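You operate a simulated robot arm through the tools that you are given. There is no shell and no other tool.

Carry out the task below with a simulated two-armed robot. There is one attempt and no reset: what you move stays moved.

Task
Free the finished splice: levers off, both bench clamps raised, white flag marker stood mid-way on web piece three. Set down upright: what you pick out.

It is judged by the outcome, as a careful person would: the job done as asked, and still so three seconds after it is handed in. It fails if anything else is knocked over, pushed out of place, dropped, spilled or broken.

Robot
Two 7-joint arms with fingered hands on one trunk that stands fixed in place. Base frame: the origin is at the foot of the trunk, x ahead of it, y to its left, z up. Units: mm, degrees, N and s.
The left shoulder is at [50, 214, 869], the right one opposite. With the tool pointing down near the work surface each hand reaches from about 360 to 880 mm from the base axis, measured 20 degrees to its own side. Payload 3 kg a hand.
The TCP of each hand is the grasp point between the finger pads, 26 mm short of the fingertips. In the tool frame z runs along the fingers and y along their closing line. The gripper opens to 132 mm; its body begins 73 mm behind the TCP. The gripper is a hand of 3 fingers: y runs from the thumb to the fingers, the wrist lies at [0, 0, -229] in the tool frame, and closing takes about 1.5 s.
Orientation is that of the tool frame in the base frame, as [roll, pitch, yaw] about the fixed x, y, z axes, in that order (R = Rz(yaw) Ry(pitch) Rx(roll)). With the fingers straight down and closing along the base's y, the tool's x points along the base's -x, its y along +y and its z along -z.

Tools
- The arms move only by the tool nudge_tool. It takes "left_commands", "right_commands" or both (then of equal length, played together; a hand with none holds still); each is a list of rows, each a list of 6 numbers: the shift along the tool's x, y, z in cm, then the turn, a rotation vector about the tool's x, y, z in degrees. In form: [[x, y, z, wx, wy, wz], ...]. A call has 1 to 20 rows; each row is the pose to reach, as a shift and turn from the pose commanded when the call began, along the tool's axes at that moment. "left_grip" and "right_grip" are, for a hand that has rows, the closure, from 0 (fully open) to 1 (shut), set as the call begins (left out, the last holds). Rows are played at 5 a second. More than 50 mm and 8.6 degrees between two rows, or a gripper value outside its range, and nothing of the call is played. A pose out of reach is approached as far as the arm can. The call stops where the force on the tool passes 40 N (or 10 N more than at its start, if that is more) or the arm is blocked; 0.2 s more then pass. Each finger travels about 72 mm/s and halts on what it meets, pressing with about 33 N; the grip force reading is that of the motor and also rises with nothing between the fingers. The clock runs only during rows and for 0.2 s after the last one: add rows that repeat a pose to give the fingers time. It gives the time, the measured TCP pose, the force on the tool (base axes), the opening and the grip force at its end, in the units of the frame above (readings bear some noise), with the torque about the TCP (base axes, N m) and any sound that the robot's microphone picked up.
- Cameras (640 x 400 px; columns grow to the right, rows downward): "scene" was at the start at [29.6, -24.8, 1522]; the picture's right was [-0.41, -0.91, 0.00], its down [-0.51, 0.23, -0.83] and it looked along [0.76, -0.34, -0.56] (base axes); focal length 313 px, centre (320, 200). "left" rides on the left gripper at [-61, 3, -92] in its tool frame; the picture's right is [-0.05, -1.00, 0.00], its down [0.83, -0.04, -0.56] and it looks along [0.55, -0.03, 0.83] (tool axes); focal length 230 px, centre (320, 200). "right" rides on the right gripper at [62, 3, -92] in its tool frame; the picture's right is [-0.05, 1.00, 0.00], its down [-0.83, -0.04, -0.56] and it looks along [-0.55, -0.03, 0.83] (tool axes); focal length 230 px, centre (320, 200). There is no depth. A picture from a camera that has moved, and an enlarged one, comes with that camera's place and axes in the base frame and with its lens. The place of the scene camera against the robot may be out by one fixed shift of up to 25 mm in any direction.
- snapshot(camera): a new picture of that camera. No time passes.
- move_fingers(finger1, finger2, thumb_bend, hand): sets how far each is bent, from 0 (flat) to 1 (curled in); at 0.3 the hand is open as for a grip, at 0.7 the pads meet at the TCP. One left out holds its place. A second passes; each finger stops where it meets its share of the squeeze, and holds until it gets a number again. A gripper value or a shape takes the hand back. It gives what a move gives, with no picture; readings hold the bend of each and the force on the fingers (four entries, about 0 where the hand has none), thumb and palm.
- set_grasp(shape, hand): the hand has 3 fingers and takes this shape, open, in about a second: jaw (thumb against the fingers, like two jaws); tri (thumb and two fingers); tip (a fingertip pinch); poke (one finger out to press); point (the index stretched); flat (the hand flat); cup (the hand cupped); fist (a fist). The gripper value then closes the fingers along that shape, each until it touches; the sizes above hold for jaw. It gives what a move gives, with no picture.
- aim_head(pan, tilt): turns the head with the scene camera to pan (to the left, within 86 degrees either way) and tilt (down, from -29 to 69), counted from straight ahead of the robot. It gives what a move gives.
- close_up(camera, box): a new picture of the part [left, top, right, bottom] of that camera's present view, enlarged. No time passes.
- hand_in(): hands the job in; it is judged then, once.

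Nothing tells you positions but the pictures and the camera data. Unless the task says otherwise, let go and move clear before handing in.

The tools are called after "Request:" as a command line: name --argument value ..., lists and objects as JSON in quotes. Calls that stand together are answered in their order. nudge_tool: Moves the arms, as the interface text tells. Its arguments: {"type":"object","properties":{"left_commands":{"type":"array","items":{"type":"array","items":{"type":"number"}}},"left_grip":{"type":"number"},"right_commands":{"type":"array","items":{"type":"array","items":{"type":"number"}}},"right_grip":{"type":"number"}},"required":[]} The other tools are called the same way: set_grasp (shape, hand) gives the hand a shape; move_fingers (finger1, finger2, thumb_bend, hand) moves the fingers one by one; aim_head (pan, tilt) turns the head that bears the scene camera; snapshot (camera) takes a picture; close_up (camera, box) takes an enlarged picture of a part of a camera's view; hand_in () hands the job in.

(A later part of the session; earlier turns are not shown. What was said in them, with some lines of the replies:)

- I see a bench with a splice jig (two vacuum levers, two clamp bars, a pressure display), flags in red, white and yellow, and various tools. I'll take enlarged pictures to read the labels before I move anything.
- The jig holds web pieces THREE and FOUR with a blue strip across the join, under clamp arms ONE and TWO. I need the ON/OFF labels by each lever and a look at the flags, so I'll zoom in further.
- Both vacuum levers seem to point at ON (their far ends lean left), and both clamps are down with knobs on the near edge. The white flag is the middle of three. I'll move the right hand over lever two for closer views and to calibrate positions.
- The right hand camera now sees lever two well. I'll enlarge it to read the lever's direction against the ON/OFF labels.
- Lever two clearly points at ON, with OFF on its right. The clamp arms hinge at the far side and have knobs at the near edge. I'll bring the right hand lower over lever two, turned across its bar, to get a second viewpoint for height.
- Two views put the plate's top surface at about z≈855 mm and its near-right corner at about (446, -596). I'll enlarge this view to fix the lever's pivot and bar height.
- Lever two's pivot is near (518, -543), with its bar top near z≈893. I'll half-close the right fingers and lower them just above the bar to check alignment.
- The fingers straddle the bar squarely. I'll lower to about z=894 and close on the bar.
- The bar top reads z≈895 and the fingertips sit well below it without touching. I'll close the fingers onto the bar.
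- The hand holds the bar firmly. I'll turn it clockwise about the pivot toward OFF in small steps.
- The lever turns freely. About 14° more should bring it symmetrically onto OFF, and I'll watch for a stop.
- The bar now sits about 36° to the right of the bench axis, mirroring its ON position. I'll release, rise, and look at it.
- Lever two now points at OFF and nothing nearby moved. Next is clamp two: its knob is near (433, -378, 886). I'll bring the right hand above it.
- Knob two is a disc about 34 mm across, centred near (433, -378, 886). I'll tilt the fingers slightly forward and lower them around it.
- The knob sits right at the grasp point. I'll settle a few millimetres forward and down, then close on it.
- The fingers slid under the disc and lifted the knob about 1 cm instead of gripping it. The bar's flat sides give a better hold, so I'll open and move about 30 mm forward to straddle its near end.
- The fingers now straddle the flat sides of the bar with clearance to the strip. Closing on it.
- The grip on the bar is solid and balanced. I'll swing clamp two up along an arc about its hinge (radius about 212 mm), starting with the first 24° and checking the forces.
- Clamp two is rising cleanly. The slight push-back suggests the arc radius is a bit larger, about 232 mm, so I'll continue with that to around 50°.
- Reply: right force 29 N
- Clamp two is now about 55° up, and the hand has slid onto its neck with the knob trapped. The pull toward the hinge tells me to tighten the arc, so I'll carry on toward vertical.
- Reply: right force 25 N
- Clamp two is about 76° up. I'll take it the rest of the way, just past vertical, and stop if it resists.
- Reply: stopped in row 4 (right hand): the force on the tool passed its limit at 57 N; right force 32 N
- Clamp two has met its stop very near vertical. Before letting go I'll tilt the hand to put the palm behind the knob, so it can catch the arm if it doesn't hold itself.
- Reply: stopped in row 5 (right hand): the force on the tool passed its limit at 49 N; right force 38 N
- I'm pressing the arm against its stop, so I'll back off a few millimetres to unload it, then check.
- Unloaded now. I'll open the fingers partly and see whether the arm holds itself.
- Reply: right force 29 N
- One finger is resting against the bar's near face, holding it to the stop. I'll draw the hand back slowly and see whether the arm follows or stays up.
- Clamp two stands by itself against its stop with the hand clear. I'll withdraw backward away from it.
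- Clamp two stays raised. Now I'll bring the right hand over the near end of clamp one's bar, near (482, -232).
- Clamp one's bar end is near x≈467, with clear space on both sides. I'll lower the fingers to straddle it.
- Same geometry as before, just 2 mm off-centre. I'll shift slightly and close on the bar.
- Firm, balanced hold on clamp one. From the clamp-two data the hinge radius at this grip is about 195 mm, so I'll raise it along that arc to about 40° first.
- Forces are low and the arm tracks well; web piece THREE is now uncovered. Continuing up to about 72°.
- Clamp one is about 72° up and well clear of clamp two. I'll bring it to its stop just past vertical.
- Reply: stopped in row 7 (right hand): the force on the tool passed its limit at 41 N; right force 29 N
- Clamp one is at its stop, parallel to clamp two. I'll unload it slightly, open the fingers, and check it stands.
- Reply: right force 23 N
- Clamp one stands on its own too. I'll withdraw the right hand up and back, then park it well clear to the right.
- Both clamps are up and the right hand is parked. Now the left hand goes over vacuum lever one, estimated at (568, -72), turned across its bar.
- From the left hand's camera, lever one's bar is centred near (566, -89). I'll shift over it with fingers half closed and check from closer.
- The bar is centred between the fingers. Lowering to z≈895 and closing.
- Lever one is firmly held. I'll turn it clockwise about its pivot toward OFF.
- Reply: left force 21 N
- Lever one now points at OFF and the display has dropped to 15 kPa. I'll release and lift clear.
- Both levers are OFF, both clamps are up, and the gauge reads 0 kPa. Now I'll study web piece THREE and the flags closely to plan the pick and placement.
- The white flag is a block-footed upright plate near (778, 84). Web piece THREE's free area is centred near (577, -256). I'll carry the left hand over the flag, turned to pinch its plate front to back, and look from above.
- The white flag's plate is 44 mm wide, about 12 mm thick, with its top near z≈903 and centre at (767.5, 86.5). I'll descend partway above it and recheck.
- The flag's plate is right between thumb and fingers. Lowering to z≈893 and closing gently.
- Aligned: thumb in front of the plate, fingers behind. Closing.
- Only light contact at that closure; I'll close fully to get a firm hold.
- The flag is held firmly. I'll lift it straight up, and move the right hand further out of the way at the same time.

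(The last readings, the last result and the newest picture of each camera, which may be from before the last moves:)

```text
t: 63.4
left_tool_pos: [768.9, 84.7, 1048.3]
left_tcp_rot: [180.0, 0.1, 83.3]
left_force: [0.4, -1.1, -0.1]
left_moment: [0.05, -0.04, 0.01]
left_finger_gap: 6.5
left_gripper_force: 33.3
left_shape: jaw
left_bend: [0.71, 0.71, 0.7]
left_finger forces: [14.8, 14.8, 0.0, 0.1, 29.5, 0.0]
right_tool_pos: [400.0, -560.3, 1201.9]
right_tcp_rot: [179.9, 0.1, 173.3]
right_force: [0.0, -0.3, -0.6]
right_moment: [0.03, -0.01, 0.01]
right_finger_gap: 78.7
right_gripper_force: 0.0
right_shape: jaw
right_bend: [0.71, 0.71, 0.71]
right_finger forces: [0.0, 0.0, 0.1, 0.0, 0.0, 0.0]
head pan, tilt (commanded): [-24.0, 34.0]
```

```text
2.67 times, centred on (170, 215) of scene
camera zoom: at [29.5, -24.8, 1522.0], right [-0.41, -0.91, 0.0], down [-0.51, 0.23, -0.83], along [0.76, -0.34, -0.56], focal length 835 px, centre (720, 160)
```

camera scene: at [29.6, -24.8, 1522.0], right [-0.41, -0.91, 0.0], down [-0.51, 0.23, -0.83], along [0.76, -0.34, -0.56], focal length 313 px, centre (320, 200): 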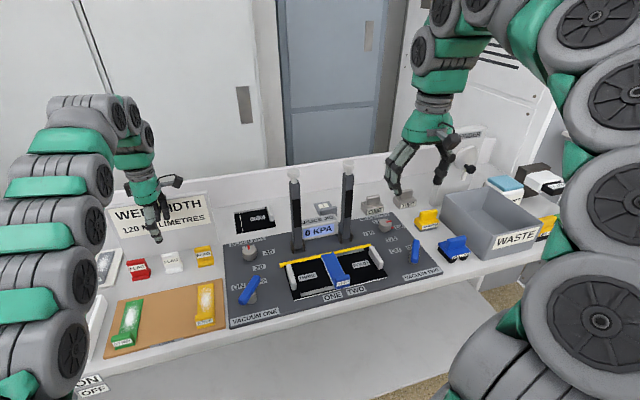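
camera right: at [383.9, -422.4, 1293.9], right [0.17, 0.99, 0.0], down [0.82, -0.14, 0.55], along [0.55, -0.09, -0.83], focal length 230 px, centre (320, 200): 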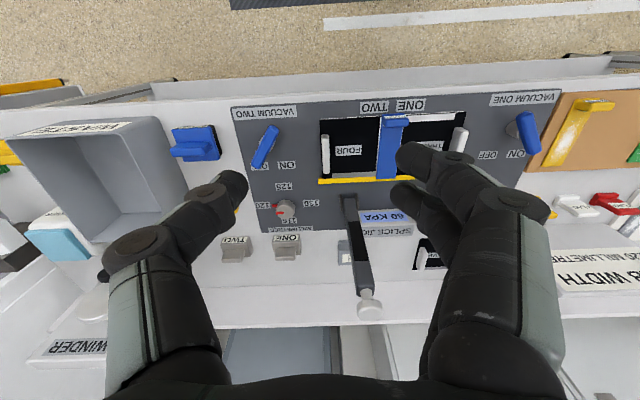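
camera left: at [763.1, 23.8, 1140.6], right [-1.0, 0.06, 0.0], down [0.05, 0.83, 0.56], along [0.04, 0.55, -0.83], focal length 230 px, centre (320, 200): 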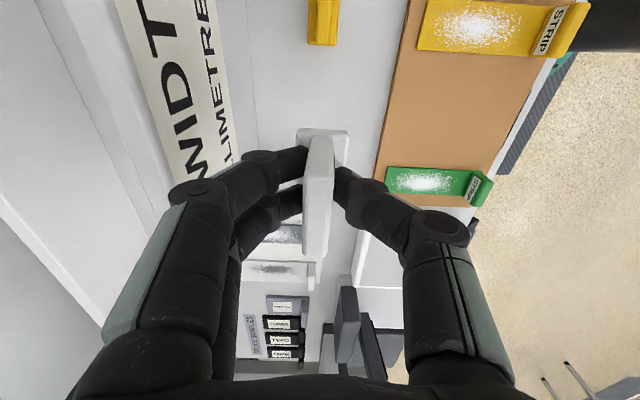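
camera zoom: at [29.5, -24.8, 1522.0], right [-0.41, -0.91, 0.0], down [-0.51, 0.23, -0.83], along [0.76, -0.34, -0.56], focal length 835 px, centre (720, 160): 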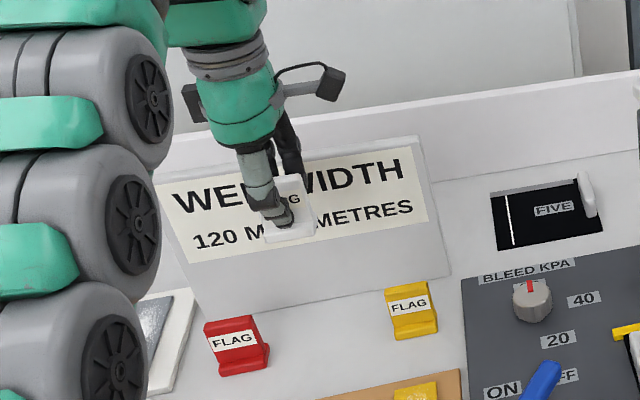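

Flag lifted cleanly, and the red and yellow flags are untouched. I'll carry it round on the near side of the raised clamps to above web piece THREE.

Request:
nudge_tool --left_commands '[[-1.2, -1.36, 0, 0, 0, 0], [-3.6, -4.1, 0, 0, 0, 0], [-6.0, -6.8, 0, 0, 0, 0], [-8.4, -9.5, 0, 0, 0, 0], [-10.8, -12.3, 0, 0, 0, 0], [-13.2, -15.0, 0, 0, 0, 0], [-15.6, -17.7, 0, 0, 0, 0], [-16.84, -19.07, 0, 0, 0, 0]]'

Request:
snapshot --camera "scene"

```text
t: 65.2
left_tool_pos: [558.3, -59.6, 1050.3]
left_tcp_rot: [179.9, 0.0, 83.5]
left_force: [-0.4, -0.3, -0.4]
left_moment: [0.0, 0.01, 0.01]
left_finger_gap: 6.9
left_gripper_force: 32.1
left_shape: jaw
left_bend: [0.71, 0.71, 0.7]
left_finger forces: [14.9, 14.8, 0.1, 0.0, 29.6, 0.0]
right_tool_pos: [400.9, -560.2, 1201.5]
right_tcp_rot: [179.9, 0.1, 173.2]
right_force: [0.3, 0.0, -0.1]
right_moment: [0.04, 0.0, 0.02]
right_finger_gap: 78.7
right_gripper_force: 0.0
right_shape: jaw
right_bend: [0.71, 0.71, 0.71]
right_finger forces: [0.1, 0.1, 0.0, 0.0, 0.0, 0.1]
head pan, tilt (commanded): [-24.0, 34.0]
```

```text
taken
camera scene: at [29.6, -24.8, 1522.0], right [-0.41, -0.91, 0.0], down [-0.51, 0.23, -0.83], along [0.76, -0.34, -0.56], focal length 313 px, centre (320, 200)
```

scene: 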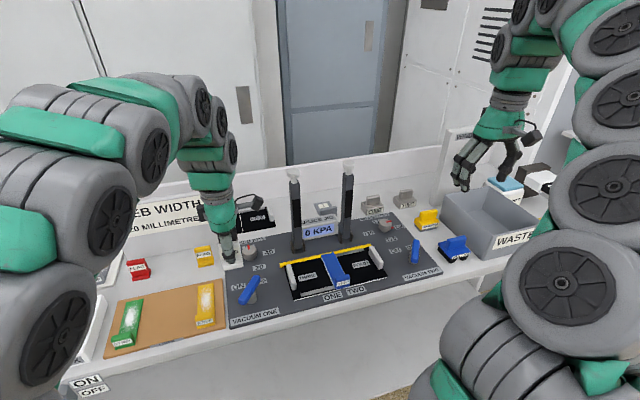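

Request:
nudge_tool --left_commands '[[-1.5, 0.2, 0, 0, 0, 0], [-4.5, 0.7, 0, 0, 0, 0], [-8.0, 1.2, 0, 0, 0, 0], [-11.5, 1.8, 0, 0, 0, 0], [-15.0, 2.4, 0, 0, 0, 0], [-17.84, 2.81, 0, 0, 0, 0], [-17.84, 2.81, 0, 0, 0, 0]]'

Request:
snapshot --camera "left"

Request:
close_up --camera "scene" --box '[230, 150, 410, 310]'

Request:
snapshot --camera "right"

```text
t: 66.8
left_tool_pos: [565.1, -241.0, 1050.0]
left_tcp_rot: [179.9, 0.0, 83.4]
left_force: [-0.2, -0.2, -0.9]
left_moment: [0.02, 0.01, 0.01]
left_finger_gap: 6.4
left_gripper_force: 32.9
left_shape: jaw
left_bend: [0.71, 0.71, 0.7]
left_finger forces: [14.8, 14.7, 0.1, 0.1, 29.5, 0.0]
right_tool_pos: [400.1, -560.2, 1201.9]
right_tcp_rot: [179.8, 0.1, 173.1]
right_force: [0.5, -0.7, -0.4]
right_moment: [0.01, -0.01, 0.0]
right_finger_gap: 78.9
right_gripper_force: 0.0
right_shape: jaw
right_bend: [0.71, 0.71, 0.71]
right_finger forces: [0.0, 0.1, 0.0, 0.0, 0.1, 0.1]
head pan, tilt (commanded): [-24.0, 34.0]
```

```text
taken
camera left: at [559.6, -301.9, 1141.9], right [-1.0, 0.06, 0.0], down [0.05, 0.83, 0.56], along [0.04, 0.55, -0.83], focal length 230 px, centre (320, 200)
```

left: 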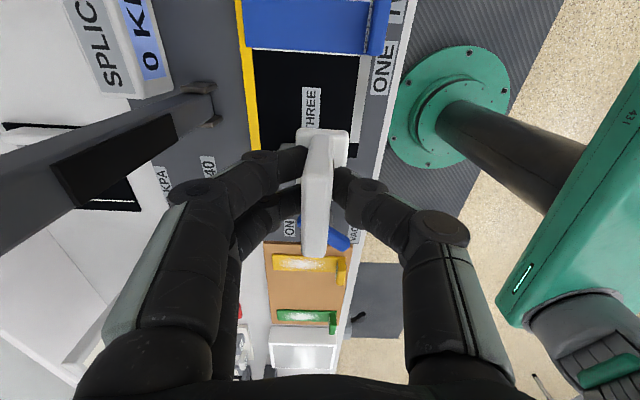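

```text
2.50 times, centred on (320, 230) of scene
camera zoom: at [29.6, -24.8, 1522.0], right [-0.41, -0.91, 0.0], down [-0.51, 0.23, -0.83], along [0.76, -0.34, -0.56], focal length 782 px, centre (320, 125)
```

zoom: 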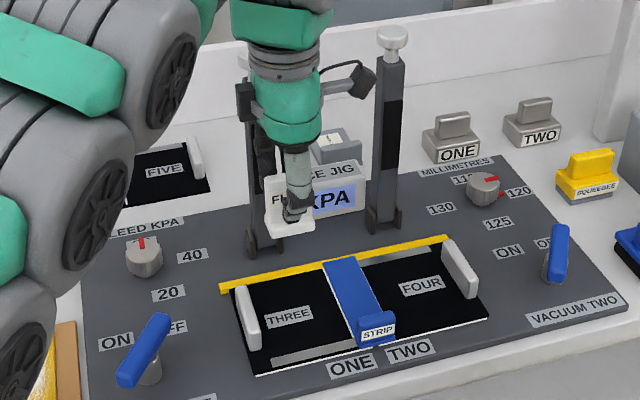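

```text
taken
camera right: at [339.8, -550.1, 1294.6], right [0.17, 0.99, 0.0], down [0.82, -0.14, 0.56], along [0.55, -0.09, -0.83], focal length 230 px, centre (320, 200)
```

right: 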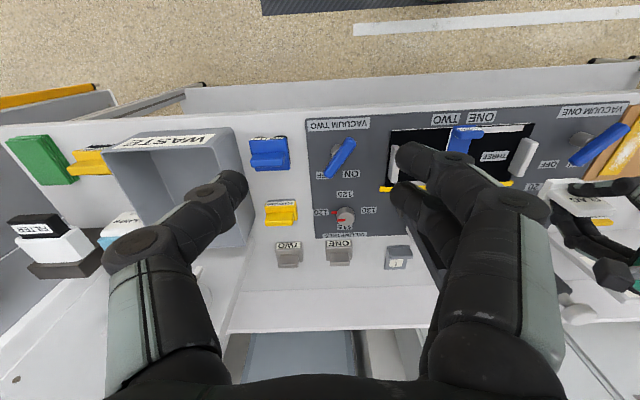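

The flag is above web piece THREE. Its clear area runs from the handle (y≈-207) to the strip (y≈-300), and in depth from x≈520 to 639, so the target is about (577, -255). I'll line up and descend partway.

Request:
nudge_tool --left_commands '[[-0.6, 0.7, 1.0, 0, 0, 0], [-1.25, 1.34, 3.5, 0, 0, 0], [-1.25, 1.34, 6.5, 0, 0, 0], [-1.25, 1.34, 9.5, 0, 0, 0], [-1.25, 1.34, 11.5, 0, 0, 0], [-1.25, 1.34, 11.5, 0, 0, 0]]'

Request:
snapshot --camera "left"

Request:
close_up --camera "scene" --box '[250, 190, 390, 310]'

```text
t: 68.2
left_tool_pos: [577.8, -255.0, 934.3]
left_tcp_rot: [179.9, -0.1, 83.3]
left_force: [-0.2, -0.6, -0.8]
left_moment: [0.0, 0.0, -0.02]
left_finger_gap: 6.6
left_gripper_force: 33.6
left_shape: jaw
left_bend: [0.71, 0.71, 0.7]
left_finger forces: [14.8, 14.7, 0.1, 0.0, 29.6, 0.1]
right_tool_pos: [400.6, -561.7, 1201.7]
right_tcp_rot: [179.7, 0.1, 173.2]
right_force: [-0.2, 0.2, -0.9]
right_moment: [-0.03, -0.03, 0.02]
right_finger_gap: 78.9
right_gripper_force: 0.1
right_shape: jaw
right_bend: [0.71, 0.71, 0.71]
right_finger forces: [0.1, 0.0, 0.1, 0.1, 0.0, 0.0]
head pan, tilt (commanded): [-24.0, 34.0]
```

```text
taken
camera left: at [572.6, -316.8, 1026.4], right [-1.0, 0.06, 0.0], down [0.05, 0.83, 0.55], along [0.04, 0.55, -0.83], focal length 230 px, centre (320, 200)
```

left: 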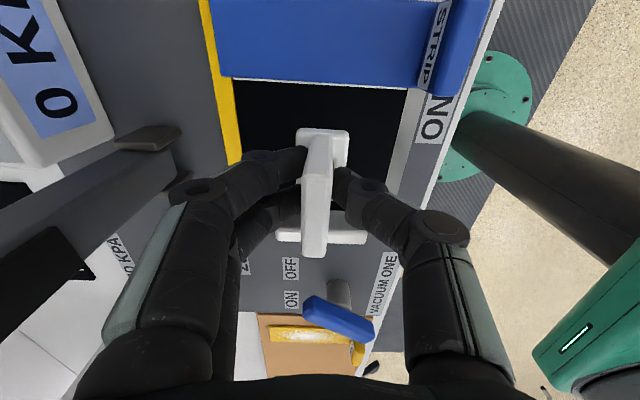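

```text
3.33 times, centred on (320, 250) of scene
camera zoom: at [29.6, -24.8, 1522.0], right [-0.41, -0.91, 0.0], down [-0.51, 0.23, -0.83], along [0.76, -0.34, -0.56], focal length 1043 px, centre (320, 33)
```

zoom: 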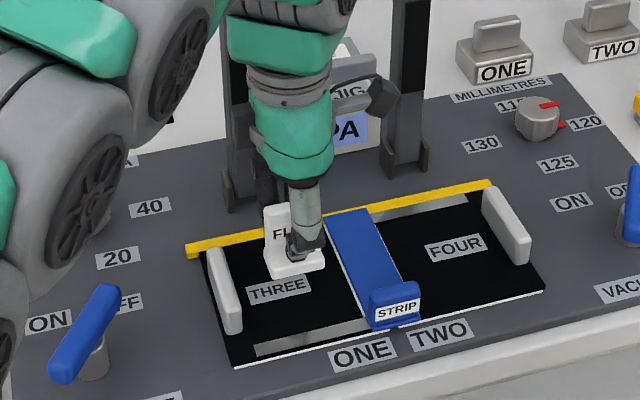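

Measured in this hand's own camera, the free space is centred nearer y≈-249.5, so I'll shift 5–6 mm left and lower to just above the web.

Request:
nudge_tool --left_commands '[[0.3, 0.05, 0, 0, 0, 0], [0.56, 0.09, 0.3, 0, 0, 0], [0.56, 0.09, 1.0, 0, 0, 0], [0.56, 0.09, 1.8, 0, 0, 0], [0.56, 0.09, 1.8, 0, 0, 0]]'

Request:
snapshot --camera "left"

Request:
close_up --camera "scene" --box '[270, 220, 380, 310]'

```text
t: 69.3
left_tool_pos: [580.4, -250.5, 915.9]
left_tcp_rot: [180.0, 0.0, 83.4]
left_force: [0.3, -0.4, 0.0]
left_moment: [0.02, 0.02, -0.01]
left_finger_gap: 6.3
left_gripper_force: 33.0
left_shape: jaw
left_bend: [0.71, 0.71, 0.7]
left_finger forces: [14.8, 14.8, 0.0, 0.0, 29.5, 0.0]
right_tool_pos: [399.2, -560.8, 1202.0]
right_tcp_rot: [179.9, 0.2, 173.2]
right_force: [-0.7, 0.0, 0.5]
right_moment: [0.01, 0.0, -0.01]
right_finger_gap: 79.1
right_gripper_force: 0.0
right_shape: jaw
right_bend: [0.71, 0.71, 0.71]
right_finger forces: [0.0, 0.0, 0.0, 0.0, 0.0, 0.0]
head pan, tilt (commanded): [-24.0, 34.0]
```

```text
taken
camera left: at [574.5, -310.5, 1008.1], right [-1.0, 0.06, 0.0], down [0.05, 0.83, 0.56], along [0.04, 0.55, -0.83], focal length 230 px, centre (320, 200)
```

left: 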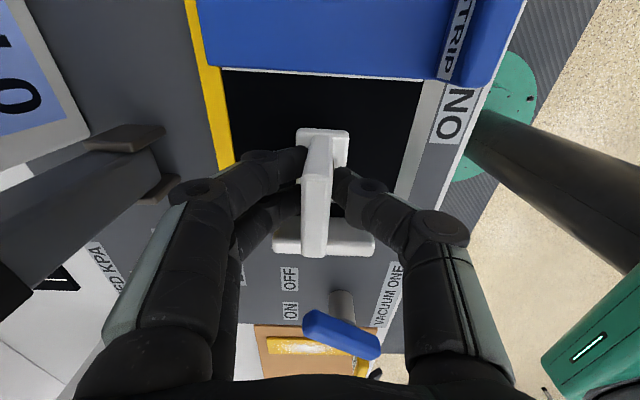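

```text
4.44 times, centred on (325, 265) of scene
camera zoom: at [29.6, -24.8, 1522.0], right [-0.41, -0.91, 0.0], down [-0.51, 0.23, -0.83], along [0.76, -0.34, -0.56], focal length 1391 px, centre (298, -89)
```

zoom: 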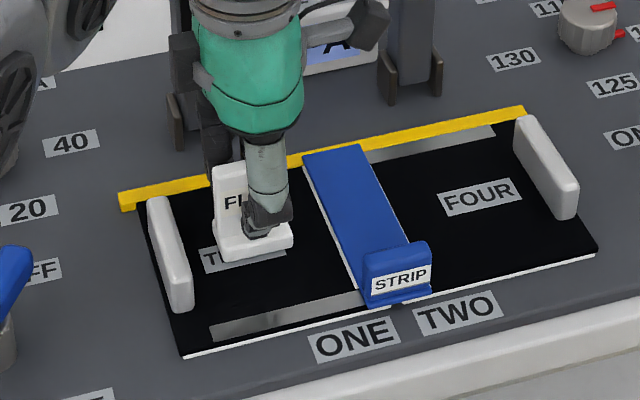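

Alignment looks good from both cameras, with about 1 cm to go. I'll lower in small steps and watch the contact force.

Request:
nudge_tool --left_commands '[[0, 0, 0.3, 0, 0, 0], [0, 0, 0.5, 0, 0, 0], [0, 0, 0.65, 0, 0, 0], [0, 0, 0.75, 0, 0, 0], [0, 0, 0.75, 0, 0, 0]]'

Request:
close_up --camera "scene" --box '[270, 220, 380, 310]'

```text
t: 70.5
left_tool_pos: [580.0, -249.1, 909.2]
left_tcp_rot: [179.8, 0.1, 83.4]
left_force: [-2.6, -1.2, 36.5]
left_moment: [-0.05, -0.03, -0.03]
left_finger_gap: 9.0
left_gripper_force: 33.0
left_shape: jaw
left_bend: [0.72, 0.72, 0.72]
left_finger forces: [19.7, 19.9, 0.1, 0.0, 41.9, 0.1]
right_tool_pos: [399.6, -560.4, 1200.5]
right_tcp_rot: [179.8, 0.0, 173.2]
right_force: [0.0, -0.2, -0.7]
right_moment: [-0.02, 0.0, -0.03]
right_finger_gap: 78.7
right_gripper_force: 0.1
right_shape: jaw
right_bend: [0.71, 0.71, 0.71]
right_finger forces: [0.1, 0.1, 0.0, 0.0, 0.0, 0.0]
head pan, tilt (commanded): [-24.0, 34.0]
```

```text
4.44 times, centred on (325, 265) of scene
camera zoom: at [29.1, -24.6, 1522.0], right [-0.41, -0.91, 0.0], down [-0.51, 0.23, -0.83], along [0.76, -0.34, -0.56], focal length 1391 px, centre (298, -89)
```

zoom: 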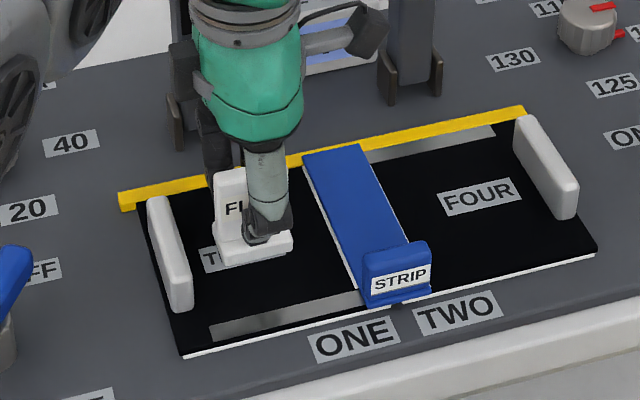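

Contact with the web at 36 N, which is harder than I want. I'll ease up a couple of millimetres before releasing.

Request:
nudge_tool --left_commands '[[0, 0, -0.1, 0, 0, 0], [0, 0, -0.2, 0, 0, 0], [0, 0, -0.2, 0, 0, 0]]'

Request:
close_up --camera "scene" --box '[285, 235, 345, 290]'

Request:
snapshot --camera "left"

```text
t: 71.3
left_tool_pos: [580.4, -249.5, 909.9]
left_tcp_rot: [179.9, 0.1, 83.3]
left_force: [-0.1, -3.5, 32.0]
left_moment: [-0.03, -0.07, 0.01]
left_finger_gap: 8.6
left_gripper_force: 33.4
left_shape: jaw
left_bend: [0.72, 0.72, 0.72]
left_finger forces: [20.1, 20.1, 0.1, 0.1, 39.2, 0.0]
right_tool_pos: [398.9, -560.9, 1202.1]
right_tcp_rot: [179.8, 0.2, 173.3]
right_force: [0.5, 0.3, 0.7]
right_moment: [0.01, -0.02, 0.03]
right_finger_gap: 79.1
right_gripper_force: 0.0
right_shape: jaw
right_bend: [0.71, 0.71, 0.71]
right_finger forces: [0.0, 0.1, 0.1, 0.1, 0.0, 0.1]
head pan, tilt (commanded): [-24.0, 34.0]
```

```text
7.27 times, centred on (315, 262) of scene
camera zoom: at [29.2, -24.7, 1522.0], right [-0.41, -0.91, 0.0], down [-0.51, 0.23, -0.83], along [0.76, -0.34, -0.56], focal length 2276 px, centre (356, -254)
```

zoom: 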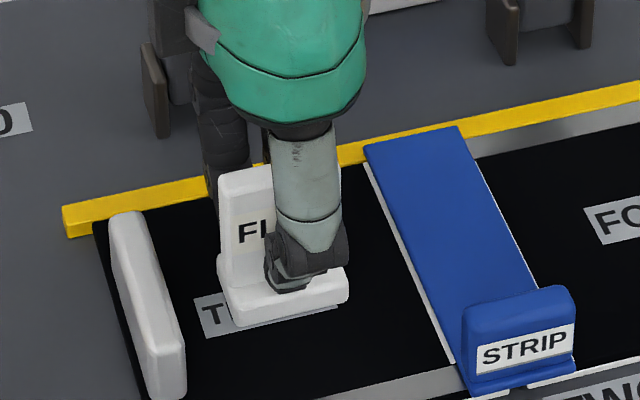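

```text
taken
camera left: at [574.7, -310.5, 1002.2], right [-1.0, 0.06, 0.0], down [0.05, 0.83, 0.55], along [0.04, 0.55, -0.83], focal length 230 px, centre (320, 200)
```

left: 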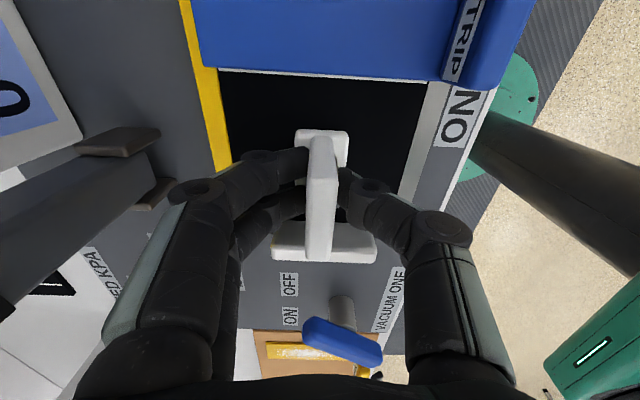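

Request:
nudge_tool --left_commands '[[0, 0, -0.1, 0, 0, 0], [0, 0, -0.2, 0, 0, 0], [0, 0, -0.2, 0, 0, 0]]'

Request:
close_up --camera "scene" --box '[285, 235, 345, 290]'

```text
t: 72.2
left_tool_pos: [580.0, -248.6, 910.5]
left_tcp_rot: [180.0, -0.1, 83.4]
left_force: [0.3, -1.9, 7.1]
left_moment: [-0.04, -0.09, -0.03]
left_finger_gap: 8.5
left_gripper_force: 33.4
left_shape: jaw
left_bend: [0.72, 0.72, 0.71]
left_finger forces: [17.4, 17.4, 0.0, 0.1, 33.7, 0.0]
right_tool_pos: [400.2, -560.6, 1201.5]
right_tcp_rot: [179.7, 0.2, 173.3]
right_force: [-0.3, 0.8, 0.6]
right_moment: [-0.01, 0.01, -0.01]
right_finger_gap: 78.6
right_gripper_force: 0.1
right_shape: jaw
right_bend: [0.71, 0.71, 0.71]
right_finger forces: [0.1, 0.1, 0.0, 0.0, 0.0, 0.0]
head pan, tilt (commanded): [-24.0, 34.0]
```

```text
7.27 times, centred on (315, 262) of scene
camera zoom: at [29.5, -24.8, 1522.0], right [-0.41, -0.91, 0.0], down [-0.51, 0.23, -0.83], along [0.76, -0.34, -0.56], focal length 2276 px, centre (356, -254)
```

zoom: 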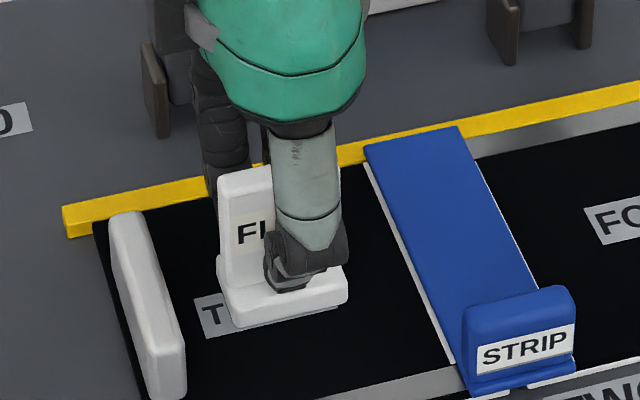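

The force is down to about 7 N with the flag resting flat on the web. I'll open the fingers gently in two stages.

Request:
nudge_tool --left_commands '[[0, 0, 0, 0, 0, 0], [0, 0, 0, 0, 0, 0]]' --left_grip 0.88

Request:
nudge_tool --left_commands '[[0, 0, 0, 0, 0, 0], [0, 0, 0, 0, 0, 0], [0, 0, 0, 0, 0, 0]]' --left_grip 0.7

Request:
close_up --camera "scene" --box '[270, 220, 380, 310]'

Request:
snapshot --camera "left"

```text
t: 72.8
left_tool_pos: [580.7, -248.7, 910.6]
left_tcp_rot: [179.9, 0.0, 83.4]
left_force: [0.3, -0.1, 0.3]
left_moment: [0.01, -0.02, 0.02]
left_finger_gap: 15.9
left_gripper_force: 0.0
left_shape: jaw
left_bend: [0.72, 0.72, 0.7]
left_finger forces: [0.0, 0.0, 0.0, 0.1, 0.0, 0.1]
right_tool_pos: [400.0, -560.7, 1203.8]
right_tcp_rot: [179.8, 0.1, 173.2]
right_force: [0.4, -0.1, 0.0]
right_moment: [0.04, 0.02, 0.02]
right_finger_gap: 78.7
right_gripper_force: 0.1
right_shape: jaw
right_bend: [0.71, 0.71, 0.71]
right_finger forces: [0.1, 0.1, 0.1, 0.1, 0.0, 0.0]
head pan, tilt (commanded): [-24.0, 34.0]
```

```text
t: 73.5
left_tool_pos: [581.5, -249.1, 911.1]
left_tcp_rot: [-180.0, 0.1, 83.4]
left_force: [-0.1, 0.2, 0.7]
left_moment: [0.01, 0.01, 0.02]
left_finger_gap: 39.2
left_gripper_force: 0.2
left_shape: jaw
left_bend: [0.73, 0.73, 0.7]
left_finger forces: [0.0, 0.0, 0.0, 0.0, 0.0, 0.0]
right_tool_pos: [400.4, -560.1, 1202.1]
right_tcp_rot: [179.8, 0.1, 173.3]
right_force: [0.1, -0.5, -0.3]
right_moment: [-0.01, 0.01, 0.0]
right_finger_gap: 79.0
right_gripper_force: 0.1
right_shape: jaw
right_bend: [0.71, 0.71, 0.71]
right_finger forces: [0.0, 0.1, 0.1, 0.0, 0.1, 0.0]
head pan, tilt (commanded): [-24.0, 34.0]
```

```text
4.44 times, centred on (325, 265) of scene
camera zoom: at [29.6, -24.8, 1522.0], right [-0.41, -0.91, 0.0], down [-0.51, 0.23, -0.83], along [0.76, -0.34, -0.56], focal length 1391 px, centre (298, -89)
```

zoom: 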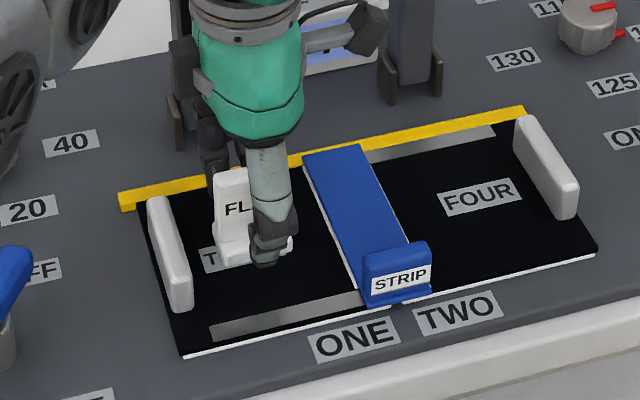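

```text
taken
camera left: at [574.8, -310.4, 1003.9], right [-1.0, 0.06, 0.0], down [0.05, 0.83, 0.56], along [0.04, 0.55, -0.83], focal length 230 px, centre (320, 200)
```

left: 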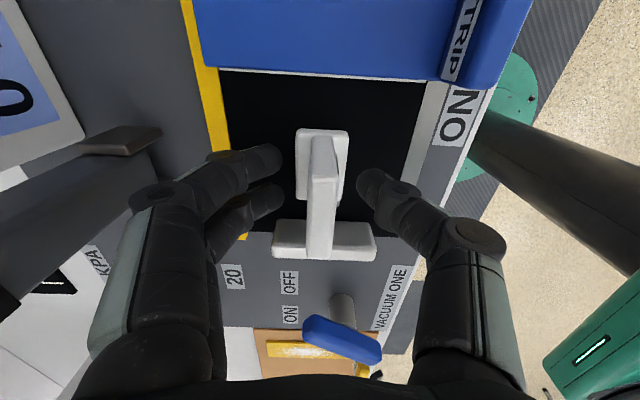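

The flag stands upright on its own mid-way on web piece THREE. I'll lift the left hand straight up, clear of it and of the clamps.

Request:
nudge_tool --left_commands '[[0, 0, -1.0, 0, 0, 0], [0, 0, -2.5, 0, 0, 0], [0, 0, -4.5, 0, 0, 0], [0, 0, -7.5, 0, 0, 0], [0, 0, -11.0, 0, 0, 0], [0, 0, -15.0, 0, 0, 0]]'

Request:
close_up --camera "scene" --box '[270, 200, 380, 310]'

Request:
snapshot --camera "left"

```text
t: 75.0
left_tool_pos: [580.7, -249.3, 1062.2]
left_tcp_rot: [179.8, 0.0, 83.5]
left_force: [-1.0, 0.5, -1.2]
left_moment: [0.04, -0.04, -0.02]
left_finger_gap: 39.4
left_gripper_force: 0.1
left_shape: jaw
left_bend: [0.73, 0.73, 0.7]
left_finger forces: [0.0, 0.0, 0.0, 0.0, 0.0, 0.0]
right_tool_pos: [401.2, -560.8, 1201.7]
right_tcp_rot: [179.8, 0.0, 173.1]
right_force: [-0.1, -1.2, -0.1]
right_moment: [-0.02, 0.02, 0.0]
right_finger_gap: 78.5
right_gripper_force: 0.1
right_shape: jaw
right_bend: [0.71, 0.71, 0.71]
right_finger forces: [0.1, 0.0, 0.0, 0.0, 0.0, 0.0]
head pan, tilt (commanded): [-24.0, 34.0]
```

```text
3.64 times, centred on (325, 255) of scene
camera zoom: at [29.6, -24.8, 1522.0], right [-0.41, -0.91, 0.0], down [-0.51, 0.23, -0.83], along [0.76, -0.34, -0.56], focal length 1138 px, centre (302, 0)
```

zoom: 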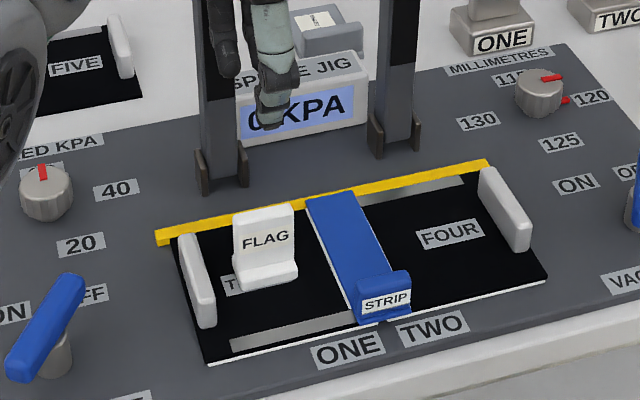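

```text
taken
camera left: at [575.0, -309.0, 1154.7], right [-1.0, 0.06, 0.0], down [0.05, 0.83, 0.55], along [0.04, 0.55, -0.83], focal length 230 px, centre (320, 200)
```

left: 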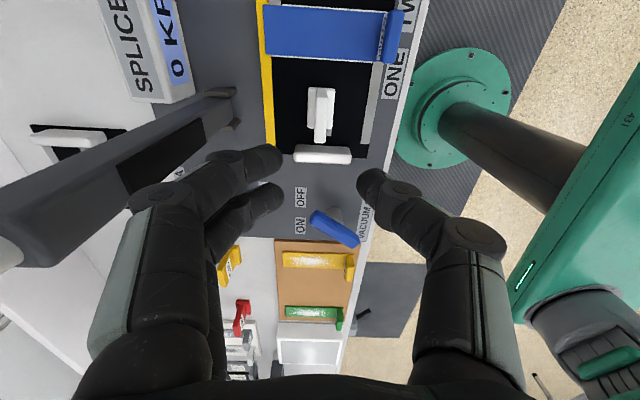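

The flag stands square in the middle of web piece THREE, and everything around it is undisturbed. I'll retract the left hand to the near left and take final check pictures.

Request:
nudge_tool --left_commands '[[1.0, -2.5, -1.0, 0, 0, 0], [4.0, -5.0, -3.0, 0, 0, 0], [7.5, -7.0, -5.0, 0, 0, 0], [11.0, -9.0, -7.0, 0, 0, 0], [14.5, -11.0, -9.0, 0, 0, 0], [18.0, -13.0, -11.0, 0, 0, 0], [21.0, -15.0, -13.0, 0, 0, 0], [23.2, -15.8, -13.8, 0, 0, 0], [23.2, -15.8, -13.8, 0, 0, 0]]'

Request:
snapshot --camera "scene"

Request:
close_up --camera "scene" --box '[220, 160, 440, 330]'

Request:
snapshot --camera "right"

```text
t: 77.0
left_tool_pos: [449.4, 0.4, 1200.0]
left_tcp_rot: [179.8, 0.0, 83.4]
left_force: [0.1, 0.5, 0.9]
left_moment: [0.01, -0.03, 0.03]
left_finger_gap: 38.9
left_gripper_force: 0.0
left_shape: jaw
left_bend: [0.73, 0.73, 0.7]
left_finger forces: [0.0, 0.1, 0.0, 0.0, 0.0, 0.1]
right_tool_pos: [400.9, -560.7, 1202.0]
right_tcp_rot: [179.8, 0.0, 173.2]
right_force: [-0.3, 0.1, 0.6]
right_moment: [-0.01, 0.01, 0.03]
right_finger_gap: 78.7
right_gripper_force: 0.0
right_shape: jaw
right_bend: [0.71, 0.71, 0.71]
right_finger forces: [0.0, 0.0, 0.0, 0.0, 0.1, 0.0]
head pan, tilt (commanded): [-24.0, 34.0]
```

```text
taken
camera scene: at [29.6, -24.8, 1522.0], right [-0.41, -0.91, 0.0], down [-0.51, 0.23, -0.83], along [0.76, -0.34, -0.56], focal length 313 px, centre (320, 200)
```

scene: 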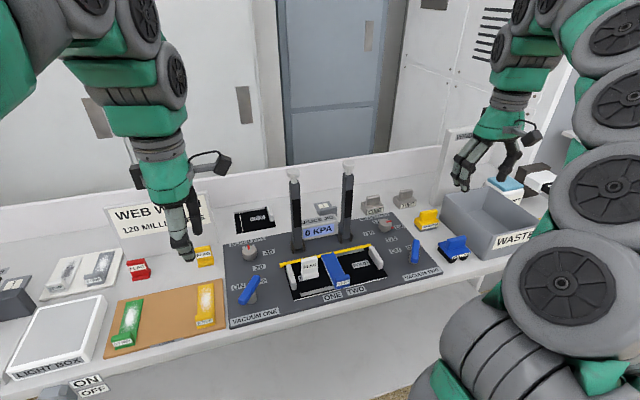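

```text
2.35 times, centred on (330, 245) of scene
camera zoom: at [29.6, -24.8, 1522.0], right [-0.41, -0.91, 0.0], down [-0.51, 0.23, -0.83], along [0.76, -0.34, -0.56], focal length 736 px, centre (296, 94)
```

zoom: 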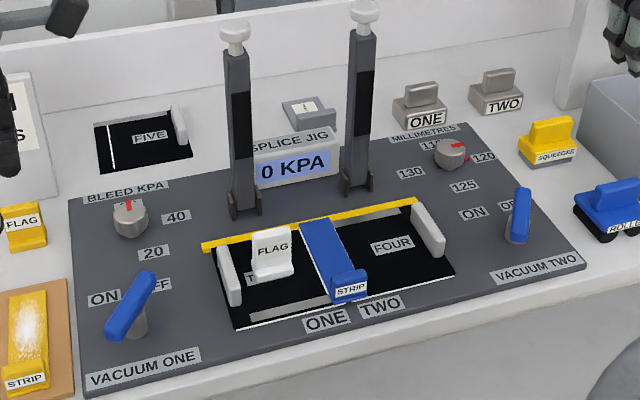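

```text
taken
camera right: at [339.7, -550.1, 1294.7], right [0.17, 0.99, 0.0], down [0.82, -0.14, 0.56], along [0.55, -0.09, -0.83], focal length 230 px, centre (320, 200)
```

right: 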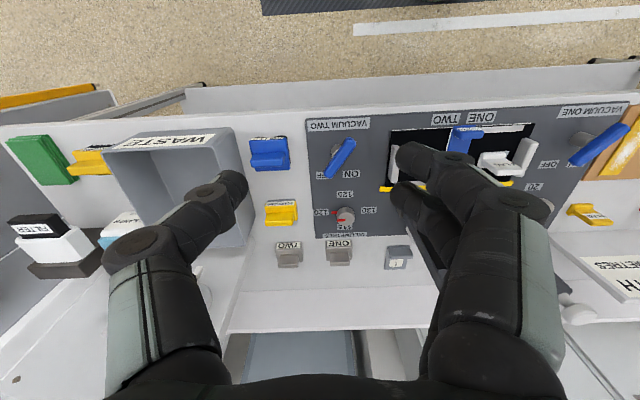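

The jig looks as asked. Before handing in, I'll check the grey ONE and TWO blocks at the back and the rest of the bench, in case "bench clamps" could mean something else.

Request:
close_up --camera "scene" --box '[340, 170, 440, 240]'

Request:
close_up --camera "scene" --box '[220, 160, 300, 230]'

Request:
aim_head --pan 15 --tilt 38

Request:
snapshot --camera "scene"

Request:
aim_head --pan -55 --tilt 34

Request:
snapshot --camera "scene"

```text
5.71 times, centred on (390, 205) of scene
camera zoom: at [29.6, -24.8, 1522.0], right [-0.41, -0.91, 0.0], down [-0.51, 0.23, -0.83], along [0.76, -0.34, -0.56], focal length 1788 px, centre (-80, 171)
```

zoom: 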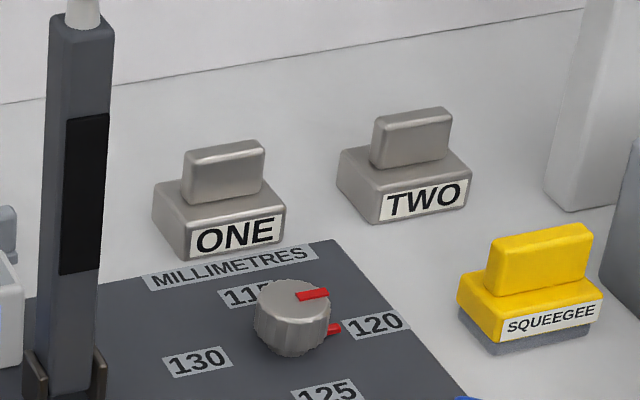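

```text
5.71 times, centred on (260, 195) of scene
camera zoom: at [29.6, -24.8, 1522.0], right [-0.41, -0.91, 0.0], down [-0.51, 0.23, -0.83], along [0.76, -0.34, -0.56], focal length 1788 px, centre (663, 229)
```

zoom: 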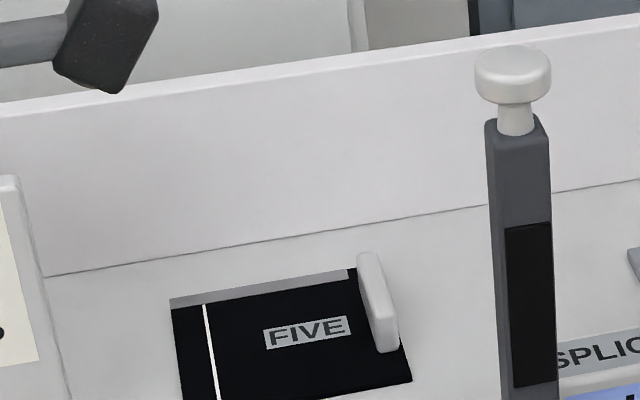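

```text
t: 78.0
left_tool_pos: [447.0, -0.0, 1200.0]
left_tcp_rot: [180.0, 0.0, 83.3]
left_force: [-0.2, -0.6, 0.6]
left_moment: [0.04, 0.01, 0.0]
left_finger_gap: 39.3
left_gripper_force: 0.0
left_shape: jaw
left_bend: [0.73, 0.73, 0.7]
left_finger forces: [0.0, 0.0, 0.0, 0.1, 0.1, 0.1]
right_tool_pos: [400.6, -561.2, 1201.8]
right_tcp_rot: [179.8, 0.1, 173.1]
right_force: [-0.3, 0.4, 0.1]
right_moment: [0.0, -0.02, 0.0]
right_finger_gap: 78.9
right_gripper_force: 0.0
right_shape: jaw
right_bend: [0.71, 0.71, 0.71]
right_finger forces: [0.0, 0.1, 0.1, 0.0, 0.1, 0.0]
head pan, tilt (commanded): [15.0, 38.0]
```

```text
taken
camera scene: at [32.0, 33.5, 1515.9], right [0.26, -0.97, 0.0], down [-0.59, -0.16, -0.79], along [0.76, 0.2, -0.62], focal length 313 px, centre (320, 200)
```

scene: 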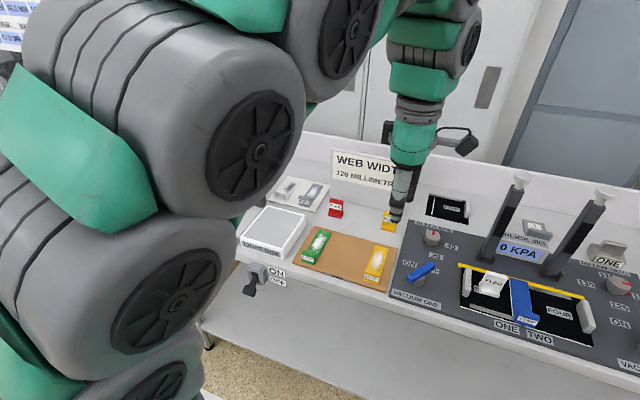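

```text
t: 79.4
left_tool_pos: [449.5, 0.1, 1200.4]
left_tcp_rot: [179.8, 0.0, 83.4]
left_force: [1.1, 1.1, -0.2]
left_moment: [0.01, 0.05, 0.01]
left_finger_gap: 39.4
left_gripper_force: 0.0
left_shape: jaw
left_bend: [0.73, 0.73, 0.7]
left_finger forces: [0.1, 0.0, 0.0, 0.1, 0.0, 0.0]
right_tool_pos: [400.0, -560.9, 1202.5]
right_tcp_rot: [179.8, 0.1, 173.3]
right_force: [0.1, 0.2, 0.3]
right_moment: [0.01, 0.0, -0.01]
right_finger_gap: 78.9
right_gripper_force: 0.0
right_shape: jaw
right_bend: [0.71, 0.71, 0.71]
right_finger forces: [0.0, 0.1, 0.1, 0.0, 0.0, 0.0]
head pan, tilt (commanded): [-55.0, 34.0]
```

```text
taken
camera scene: at [-0.5, -61.3, 1522.0], right [-0.82, -0.57, 0.0], down [-0.32, 0.46, -0.83], along [0.48, -0.68, -0.56], focal length 313 px, centre (320, 200)
```

scene: 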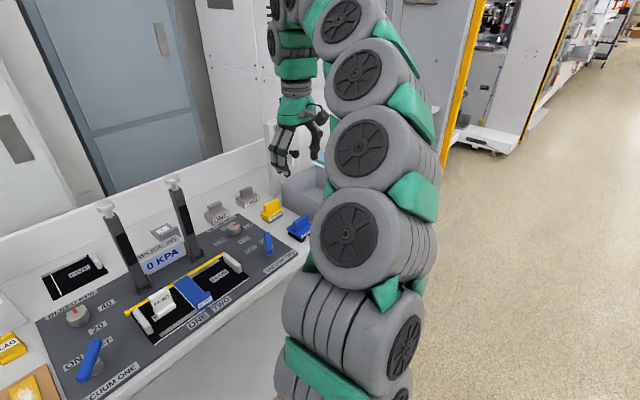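

The grey ONE and TWO are loose weights, so the hinged arms are the clamps. I'll also check the light-box switch on the bench front, since it carries ON/OFF labels.

Request:
aim_head --pan 15 --tilt 42

Request:
close_up --camera "scene" --box '[215, 150, 315, 290]'

Request:
close_up --camera "scene" --box '[380, 130, 640, 370]'

```text
t: 80.8
left_tool_pos: [449.6, 0.9, 1200.9]
left_tcp_rot: [179.8, -0.1, 83.5]
left_force: [-0.4, -0.1, -0.6]
left_moment: [0.0, 0.0, 0.0]
left_finger_gap: 39.5
left_gripper_force: 0.0
left_shape: jaw
left_bend: [0.73, 0.73, 0.7]
left_finger forces: [0.1, 0.0, 0.0, 0.0, 0.1, 0.0]
right_tool_pos: [399.5, -560.4, 1202.3]
right_tcp_rot: [179.8, 0.2, 173.2]
right_force: [0.1, -0.5, -0.2]
right_moment: [-0.01, 0.01, -0.03]
right_finger_gap: 78.5
right_gripper_force: 0.0
right_shape: jaw
right_bend: [0.71, 0.71, 0.71]
right_finger forces: [0.1, 0.0, 0.1, 0.0, 0.1, 0.0]
head pan, tilt (commanded): [15.0, 42.0]
```

```text
2.86 times, centred on (265, 220) of scene
camera zoom: at [29.4, 32.8, 1510.0], right [0.26, -0.97, 0.0], down [-0.65, -0.17, -0.74], along [0.72, 0.19, -0.67], focal length 894 px, centre (477, 143)
```

zoom: 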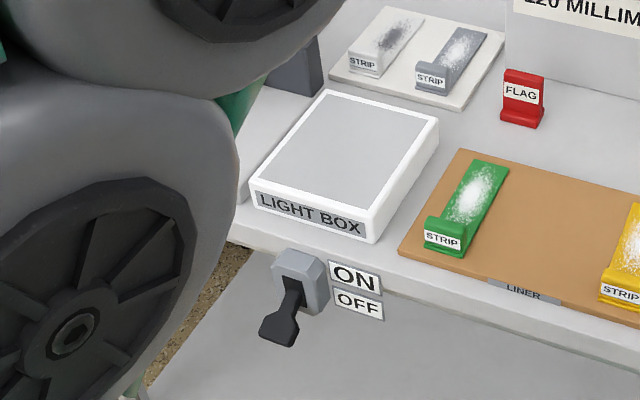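

```text
1.67 times, centred on (510, 250) of scene
camera zoom: at [29.4, 32.8, 1510.0], right [0.26, -0.97, 0.0], down [-0.65, -0.17, -0.74], along [0.72, 0.19, -0.67], focal length 522 px, centre (3, 117)
```

zoom: 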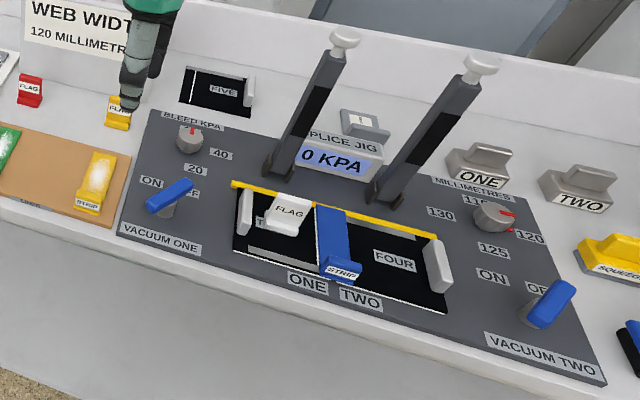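

The light-box switch is already OFF. Both vacuum levers point to OFF with the gauge at 0 kPa, both clamps stand raised on their own, and the white flag stands upright mid-way on web piece THREE. Both hands are clear, so I'm handing in.

Request:
hand_in

```text
The job is handed in.
```

The splice is freed and the job is handed in. The final pictures showed everything as asked:

- **Levers:** both vacuum levers point at OFF, and the jig gauge reads 0 kPa.
- **Clamps:** clamp ONE and clamp TWO are raised against their stops and stay up on their own.
- **Flag:** the white flag stands upright on web piece THREE, about mid-way between its handle and the blue strip. It touched down at about 36 N, harder than I wanted. I eased to about 7 N before letting go, and the web and strip did not appear to move.

My first grip on clamp TWO's knob slipped underneath and lifted it about 1 cm. I opened the fingers, let it settle back and lifted it by the bar instead.

The red and yellow flags and the tools I could see were where they started. The light-box switch was already off, so I left it alone. Both hands were open and clear of the bench when I handed in.
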